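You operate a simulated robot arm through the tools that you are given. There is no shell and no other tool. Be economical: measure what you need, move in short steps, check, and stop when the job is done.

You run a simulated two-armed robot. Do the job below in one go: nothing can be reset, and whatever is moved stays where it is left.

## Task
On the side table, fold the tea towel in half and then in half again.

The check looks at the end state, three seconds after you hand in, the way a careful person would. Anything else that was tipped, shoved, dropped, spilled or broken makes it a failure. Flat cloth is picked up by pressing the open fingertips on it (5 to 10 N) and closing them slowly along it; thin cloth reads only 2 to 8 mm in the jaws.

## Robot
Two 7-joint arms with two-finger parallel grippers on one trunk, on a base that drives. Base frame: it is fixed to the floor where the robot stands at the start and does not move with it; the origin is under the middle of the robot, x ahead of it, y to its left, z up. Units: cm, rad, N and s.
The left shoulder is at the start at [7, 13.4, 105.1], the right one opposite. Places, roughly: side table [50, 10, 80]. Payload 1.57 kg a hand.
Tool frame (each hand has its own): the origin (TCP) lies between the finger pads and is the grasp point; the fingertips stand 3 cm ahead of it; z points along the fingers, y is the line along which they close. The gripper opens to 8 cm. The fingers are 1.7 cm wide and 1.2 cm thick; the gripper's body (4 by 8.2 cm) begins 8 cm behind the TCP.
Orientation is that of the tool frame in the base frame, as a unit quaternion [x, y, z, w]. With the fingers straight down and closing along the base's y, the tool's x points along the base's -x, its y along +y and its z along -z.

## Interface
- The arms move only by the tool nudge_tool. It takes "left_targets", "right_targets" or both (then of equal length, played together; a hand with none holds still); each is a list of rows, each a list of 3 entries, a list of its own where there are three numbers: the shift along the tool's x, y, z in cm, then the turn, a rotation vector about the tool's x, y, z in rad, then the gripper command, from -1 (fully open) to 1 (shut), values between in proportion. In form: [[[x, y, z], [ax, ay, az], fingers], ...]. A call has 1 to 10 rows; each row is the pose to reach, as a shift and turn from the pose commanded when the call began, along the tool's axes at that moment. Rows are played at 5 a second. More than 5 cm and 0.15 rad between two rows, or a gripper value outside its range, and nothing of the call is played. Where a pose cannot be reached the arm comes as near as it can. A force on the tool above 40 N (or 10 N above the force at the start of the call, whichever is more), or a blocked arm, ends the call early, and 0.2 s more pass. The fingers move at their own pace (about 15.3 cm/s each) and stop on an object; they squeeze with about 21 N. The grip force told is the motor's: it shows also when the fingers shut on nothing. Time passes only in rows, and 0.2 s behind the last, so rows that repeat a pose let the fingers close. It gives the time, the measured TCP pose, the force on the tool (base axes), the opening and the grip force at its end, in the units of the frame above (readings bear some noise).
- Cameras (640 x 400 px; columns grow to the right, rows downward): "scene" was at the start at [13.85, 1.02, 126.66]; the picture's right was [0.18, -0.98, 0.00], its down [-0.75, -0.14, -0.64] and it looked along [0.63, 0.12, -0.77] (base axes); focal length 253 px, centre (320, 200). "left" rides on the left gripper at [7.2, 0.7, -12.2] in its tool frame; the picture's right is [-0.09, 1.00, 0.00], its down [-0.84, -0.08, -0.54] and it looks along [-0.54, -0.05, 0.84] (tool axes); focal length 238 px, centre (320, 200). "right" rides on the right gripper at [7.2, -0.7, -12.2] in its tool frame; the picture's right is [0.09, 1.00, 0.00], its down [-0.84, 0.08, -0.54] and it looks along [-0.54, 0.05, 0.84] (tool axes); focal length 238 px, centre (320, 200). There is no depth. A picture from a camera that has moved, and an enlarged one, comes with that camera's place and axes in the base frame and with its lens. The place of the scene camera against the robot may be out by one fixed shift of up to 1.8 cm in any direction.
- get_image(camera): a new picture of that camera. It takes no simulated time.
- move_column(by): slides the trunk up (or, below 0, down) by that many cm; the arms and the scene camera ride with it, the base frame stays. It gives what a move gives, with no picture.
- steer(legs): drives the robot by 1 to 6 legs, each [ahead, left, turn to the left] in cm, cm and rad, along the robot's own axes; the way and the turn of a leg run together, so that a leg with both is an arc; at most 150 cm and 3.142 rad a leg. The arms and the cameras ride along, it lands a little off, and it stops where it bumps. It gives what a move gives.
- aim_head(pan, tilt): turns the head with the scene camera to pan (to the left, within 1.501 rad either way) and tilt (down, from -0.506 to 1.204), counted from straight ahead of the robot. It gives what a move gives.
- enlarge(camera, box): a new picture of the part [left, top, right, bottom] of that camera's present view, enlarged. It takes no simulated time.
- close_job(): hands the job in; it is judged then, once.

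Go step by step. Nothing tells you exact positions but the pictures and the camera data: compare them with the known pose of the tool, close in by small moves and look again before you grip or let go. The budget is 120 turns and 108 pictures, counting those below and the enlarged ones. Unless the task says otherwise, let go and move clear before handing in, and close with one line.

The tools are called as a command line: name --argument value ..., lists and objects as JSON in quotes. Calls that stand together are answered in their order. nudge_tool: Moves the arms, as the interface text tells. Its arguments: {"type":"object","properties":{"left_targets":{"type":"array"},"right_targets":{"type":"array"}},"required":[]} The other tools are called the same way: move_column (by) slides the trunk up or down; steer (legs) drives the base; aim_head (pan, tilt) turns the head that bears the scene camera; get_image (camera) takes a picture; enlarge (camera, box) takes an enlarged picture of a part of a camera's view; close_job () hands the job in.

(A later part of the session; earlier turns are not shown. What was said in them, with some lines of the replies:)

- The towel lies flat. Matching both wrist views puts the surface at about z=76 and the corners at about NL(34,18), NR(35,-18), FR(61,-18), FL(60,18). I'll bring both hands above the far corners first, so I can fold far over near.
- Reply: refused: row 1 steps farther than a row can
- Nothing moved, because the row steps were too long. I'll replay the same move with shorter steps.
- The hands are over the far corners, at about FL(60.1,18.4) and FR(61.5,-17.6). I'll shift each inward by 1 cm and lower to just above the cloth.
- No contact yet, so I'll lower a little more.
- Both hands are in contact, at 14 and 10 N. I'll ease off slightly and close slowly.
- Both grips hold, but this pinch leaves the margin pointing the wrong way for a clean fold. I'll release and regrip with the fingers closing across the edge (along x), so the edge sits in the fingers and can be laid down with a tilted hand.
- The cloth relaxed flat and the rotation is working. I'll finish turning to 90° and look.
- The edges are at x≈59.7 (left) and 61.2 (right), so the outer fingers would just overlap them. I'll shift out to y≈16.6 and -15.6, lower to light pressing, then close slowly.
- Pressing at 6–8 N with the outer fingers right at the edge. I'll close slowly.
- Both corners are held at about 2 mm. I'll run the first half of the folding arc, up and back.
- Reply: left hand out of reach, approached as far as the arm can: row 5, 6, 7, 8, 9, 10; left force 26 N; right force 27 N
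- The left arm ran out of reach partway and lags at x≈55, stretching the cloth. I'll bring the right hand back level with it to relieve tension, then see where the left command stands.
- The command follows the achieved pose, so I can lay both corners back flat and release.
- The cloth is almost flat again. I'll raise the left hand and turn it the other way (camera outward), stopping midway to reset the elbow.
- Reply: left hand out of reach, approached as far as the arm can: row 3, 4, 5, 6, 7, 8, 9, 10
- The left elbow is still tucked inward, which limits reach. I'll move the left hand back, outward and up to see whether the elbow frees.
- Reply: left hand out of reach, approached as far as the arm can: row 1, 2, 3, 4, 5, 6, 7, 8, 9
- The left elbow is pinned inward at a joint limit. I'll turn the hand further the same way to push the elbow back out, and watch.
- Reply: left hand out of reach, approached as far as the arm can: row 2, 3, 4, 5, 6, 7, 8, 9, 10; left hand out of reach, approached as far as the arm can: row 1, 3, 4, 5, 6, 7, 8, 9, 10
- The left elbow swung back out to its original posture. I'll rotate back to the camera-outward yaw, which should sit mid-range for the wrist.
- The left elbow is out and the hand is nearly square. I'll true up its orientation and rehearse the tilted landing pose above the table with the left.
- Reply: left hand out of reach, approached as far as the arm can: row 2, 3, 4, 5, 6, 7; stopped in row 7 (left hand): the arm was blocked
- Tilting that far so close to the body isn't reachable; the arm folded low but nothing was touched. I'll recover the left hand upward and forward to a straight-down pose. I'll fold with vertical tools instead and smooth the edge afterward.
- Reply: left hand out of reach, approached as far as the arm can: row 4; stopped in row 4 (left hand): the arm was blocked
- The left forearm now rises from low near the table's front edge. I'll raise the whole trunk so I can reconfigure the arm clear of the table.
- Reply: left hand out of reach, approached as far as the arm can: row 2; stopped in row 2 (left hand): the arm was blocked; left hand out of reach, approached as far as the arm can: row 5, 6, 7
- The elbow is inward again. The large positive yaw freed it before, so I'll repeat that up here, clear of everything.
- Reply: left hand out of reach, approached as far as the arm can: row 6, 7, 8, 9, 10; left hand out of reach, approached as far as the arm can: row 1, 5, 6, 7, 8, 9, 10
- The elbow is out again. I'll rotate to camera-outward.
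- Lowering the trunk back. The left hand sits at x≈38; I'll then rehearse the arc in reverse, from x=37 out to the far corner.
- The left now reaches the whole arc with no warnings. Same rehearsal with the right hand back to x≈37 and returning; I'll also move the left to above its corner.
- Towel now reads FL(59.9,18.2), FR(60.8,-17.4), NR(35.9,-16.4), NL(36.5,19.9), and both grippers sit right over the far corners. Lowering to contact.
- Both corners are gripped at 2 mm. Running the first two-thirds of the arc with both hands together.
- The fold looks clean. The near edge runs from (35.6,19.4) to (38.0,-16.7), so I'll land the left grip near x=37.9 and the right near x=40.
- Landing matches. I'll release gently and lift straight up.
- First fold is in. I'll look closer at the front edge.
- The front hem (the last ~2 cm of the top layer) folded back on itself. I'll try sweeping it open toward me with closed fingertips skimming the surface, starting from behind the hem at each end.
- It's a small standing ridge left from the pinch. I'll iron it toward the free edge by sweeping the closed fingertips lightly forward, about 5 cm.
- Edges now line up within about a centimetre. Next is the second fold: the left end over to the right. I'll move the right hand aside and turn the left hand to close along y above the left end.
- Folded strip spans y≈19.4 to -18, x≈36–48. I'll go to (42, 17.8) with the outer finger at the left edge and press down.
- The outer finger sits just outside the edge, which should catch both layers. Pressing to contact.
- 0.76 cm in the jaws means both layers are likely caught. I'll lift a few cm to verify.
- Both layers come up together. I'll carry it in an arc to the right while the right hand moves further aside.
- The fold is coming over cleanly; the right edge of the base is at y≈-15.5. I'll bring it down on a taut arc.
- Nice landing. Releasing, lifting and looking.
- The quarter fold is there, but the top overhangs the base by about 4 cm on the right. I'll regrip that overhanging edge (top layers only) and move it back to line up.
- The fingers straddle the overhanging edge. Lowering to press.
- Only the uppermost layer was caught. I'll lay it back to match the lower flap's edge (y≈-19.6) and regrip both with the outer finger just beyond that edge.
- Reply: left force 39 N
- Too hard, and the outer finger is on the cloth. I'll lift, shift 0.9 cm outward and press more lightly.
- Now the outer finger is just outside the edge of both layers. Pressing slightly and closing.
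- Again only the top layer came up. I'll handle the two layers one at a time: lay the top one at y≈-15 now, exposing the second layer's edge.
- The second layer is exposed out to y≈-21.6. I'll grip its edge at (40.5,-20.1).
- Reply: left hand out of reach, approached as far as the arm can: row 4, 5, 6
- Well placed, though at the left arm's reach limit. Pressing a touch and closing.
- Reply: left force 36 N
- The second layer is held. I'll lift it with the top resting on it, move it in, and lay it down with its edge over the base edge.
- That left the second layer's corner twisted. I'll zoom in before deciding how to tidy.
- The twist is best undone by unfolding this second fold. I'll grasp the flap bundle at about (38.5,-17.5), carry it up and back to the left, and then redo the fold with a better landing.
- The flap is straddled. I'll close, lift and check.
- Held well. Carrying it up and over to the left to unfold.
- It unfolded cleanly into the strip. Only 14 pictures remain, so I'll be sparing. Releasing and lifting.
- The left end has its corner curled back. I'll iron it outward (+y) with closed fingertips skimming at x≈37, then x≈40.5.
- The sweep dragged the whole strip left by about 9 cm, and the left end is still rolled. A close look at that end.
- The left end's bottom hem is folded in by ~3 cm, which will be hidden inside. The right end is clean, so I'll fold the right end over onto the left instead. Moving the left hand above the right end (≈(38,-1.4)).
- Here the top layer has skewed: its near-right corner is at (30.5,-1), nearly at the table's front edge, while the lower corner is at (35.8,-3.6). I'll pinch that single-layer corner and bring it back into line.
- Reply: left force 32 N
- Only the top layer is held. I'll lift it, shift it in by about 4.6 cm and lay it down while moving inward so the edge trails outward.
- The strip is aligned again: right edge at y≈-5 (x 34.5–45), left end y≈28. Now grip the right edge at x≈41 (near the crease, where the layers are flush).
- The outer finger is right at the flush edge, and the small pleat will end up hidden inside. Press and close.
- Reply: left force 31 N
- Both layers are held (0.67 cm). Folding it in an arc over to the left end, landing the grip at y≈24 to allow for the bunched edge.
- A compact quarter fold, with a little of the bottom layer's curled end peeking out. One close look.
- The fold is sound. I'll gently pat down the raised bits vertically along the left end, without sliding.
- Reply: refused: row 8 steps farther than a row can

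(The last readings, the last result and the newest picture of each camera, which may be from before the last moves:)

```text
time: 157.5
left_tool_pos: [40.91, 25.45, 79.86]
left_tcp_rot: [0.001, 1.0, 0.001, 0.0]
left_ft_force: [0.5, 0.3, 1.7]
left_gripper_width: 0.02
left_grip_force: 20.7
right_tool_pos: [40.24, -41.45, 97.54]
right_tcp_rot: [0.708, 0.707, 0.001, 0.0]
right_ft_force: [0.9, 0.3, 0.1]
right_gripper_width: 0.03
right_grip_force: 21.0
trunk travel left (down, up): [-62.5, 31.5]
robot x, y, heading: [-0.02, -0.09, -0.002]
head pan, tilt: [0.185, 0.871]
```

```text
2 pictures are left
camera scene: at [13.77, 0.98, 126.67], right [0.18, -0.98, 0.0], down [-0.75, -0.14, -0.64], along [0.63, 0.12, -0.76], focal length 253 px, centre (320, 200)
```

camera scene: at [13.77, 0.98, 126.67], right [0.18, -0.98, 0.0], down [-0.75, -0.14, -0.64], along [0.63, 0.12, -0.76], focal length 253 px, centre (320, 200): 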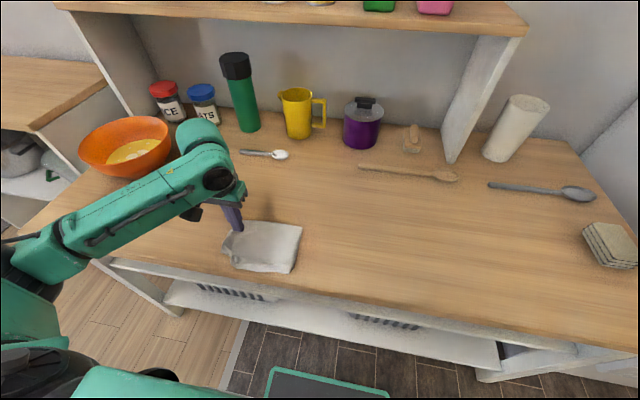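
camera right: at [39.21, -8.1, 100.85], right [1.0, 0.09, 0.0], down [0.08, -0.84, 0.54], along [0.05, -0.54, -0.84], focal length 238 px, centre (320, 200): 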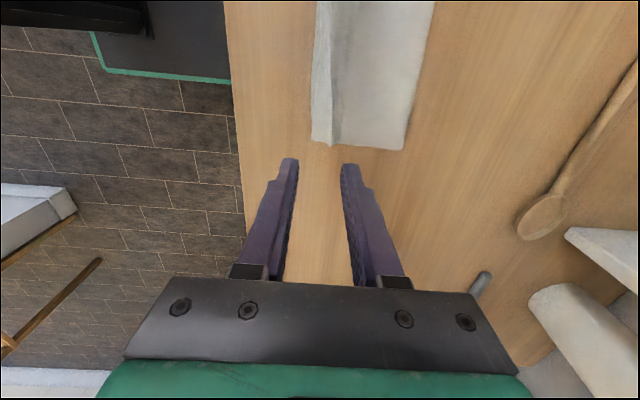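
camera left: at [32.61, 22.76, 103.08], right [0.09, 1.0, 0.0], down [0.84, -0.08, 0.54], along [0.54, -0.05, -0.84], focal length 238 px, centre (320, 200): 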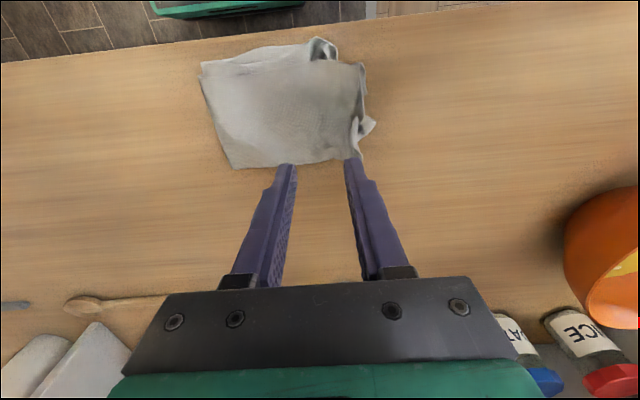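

Two pats are done, and the towel is a neat rectangle with nothing else disturbed. I'll do the last pat on the near corner with shorter steps and lift clear.

nudge_tool --left_targets '[[[0, 0, -3], [0, 0, 0], 1], [[3, -1, -4], [0, 0, 0], 1], [[6, -2.2, -4], [0, 0, 0], 1], [[6.6, -2.4, -2], [0, 0, 0], 1], [[6.6, -2.4, 0], [0, 0, 0], 1], [[6.6, -2.4, -3], [0, 0, 0], 1], [[6.6, -2.4, -7], [0, 0, 0], 1], [[5.5, -1.5, -10], [0, 0, 0], 1], [[4, 0, -13], [0, 0, 0], 1], [[3, 1.5, -16], [0, 0, 0], 1]]'

enlarge --camera "scene" --box '[180, 190, 340, 290]'

```text
time: 159.7
left_tool_pos: [37.78, 27.01, 96.01]
left_tcp_rot: [0.002, 1.0, 0.0, -0.001]
left_ft_force: [0.1, -1.0, -0.4]
left_gripper_width: 0.03
left_grip_force: 20.6
right_tool_pos: [40.33, -41.4, 97.49]
right_tcp_rot: [0.708, 0.706, 0.0, 0.0]
right_ft_force: [0.8, 0.8, 0.4]
right_gripper_width: 0.0
right_grip_force: 20.8
trunk travel left (down, up): [-62.5, 31.5]
robot x, y, heading: [0.39, -0.06, -0.001]
head pan, tilt: [0.185, 0.871]
```

```text
4.00 times, centred on (260, 240) of scene
camera zoom: at [13.8, 0.97, 126.66], right [0.18, -0.98, 0.0], down [-0.75, -0.14, -0.64], along [0.63, 0.12, -0.76], focal length 1011 px, centre (560, 40)
```

zoom: 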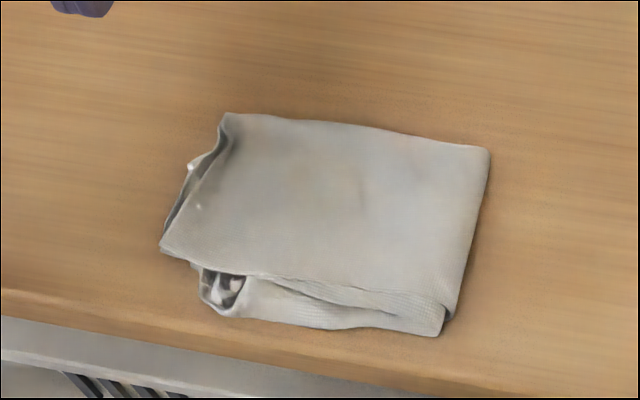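

The towel lies folded in quarters as a compact rectangle, the hands are clear and nothing else was moved. Handing in.

close_job

```text
The job is handed in.
```

I folded the tea towel in half and then in half again; it lies on the side table as a compact quarter-size rectangle. It isn't perfectly crisp: at one end the bottom layer's hem is curled in about 3 cm and a little of it shows. The towel also ended up roughly 9 cm left of where it started. Nothing else on the table looks moved in the last pictures, and both hands are clear.
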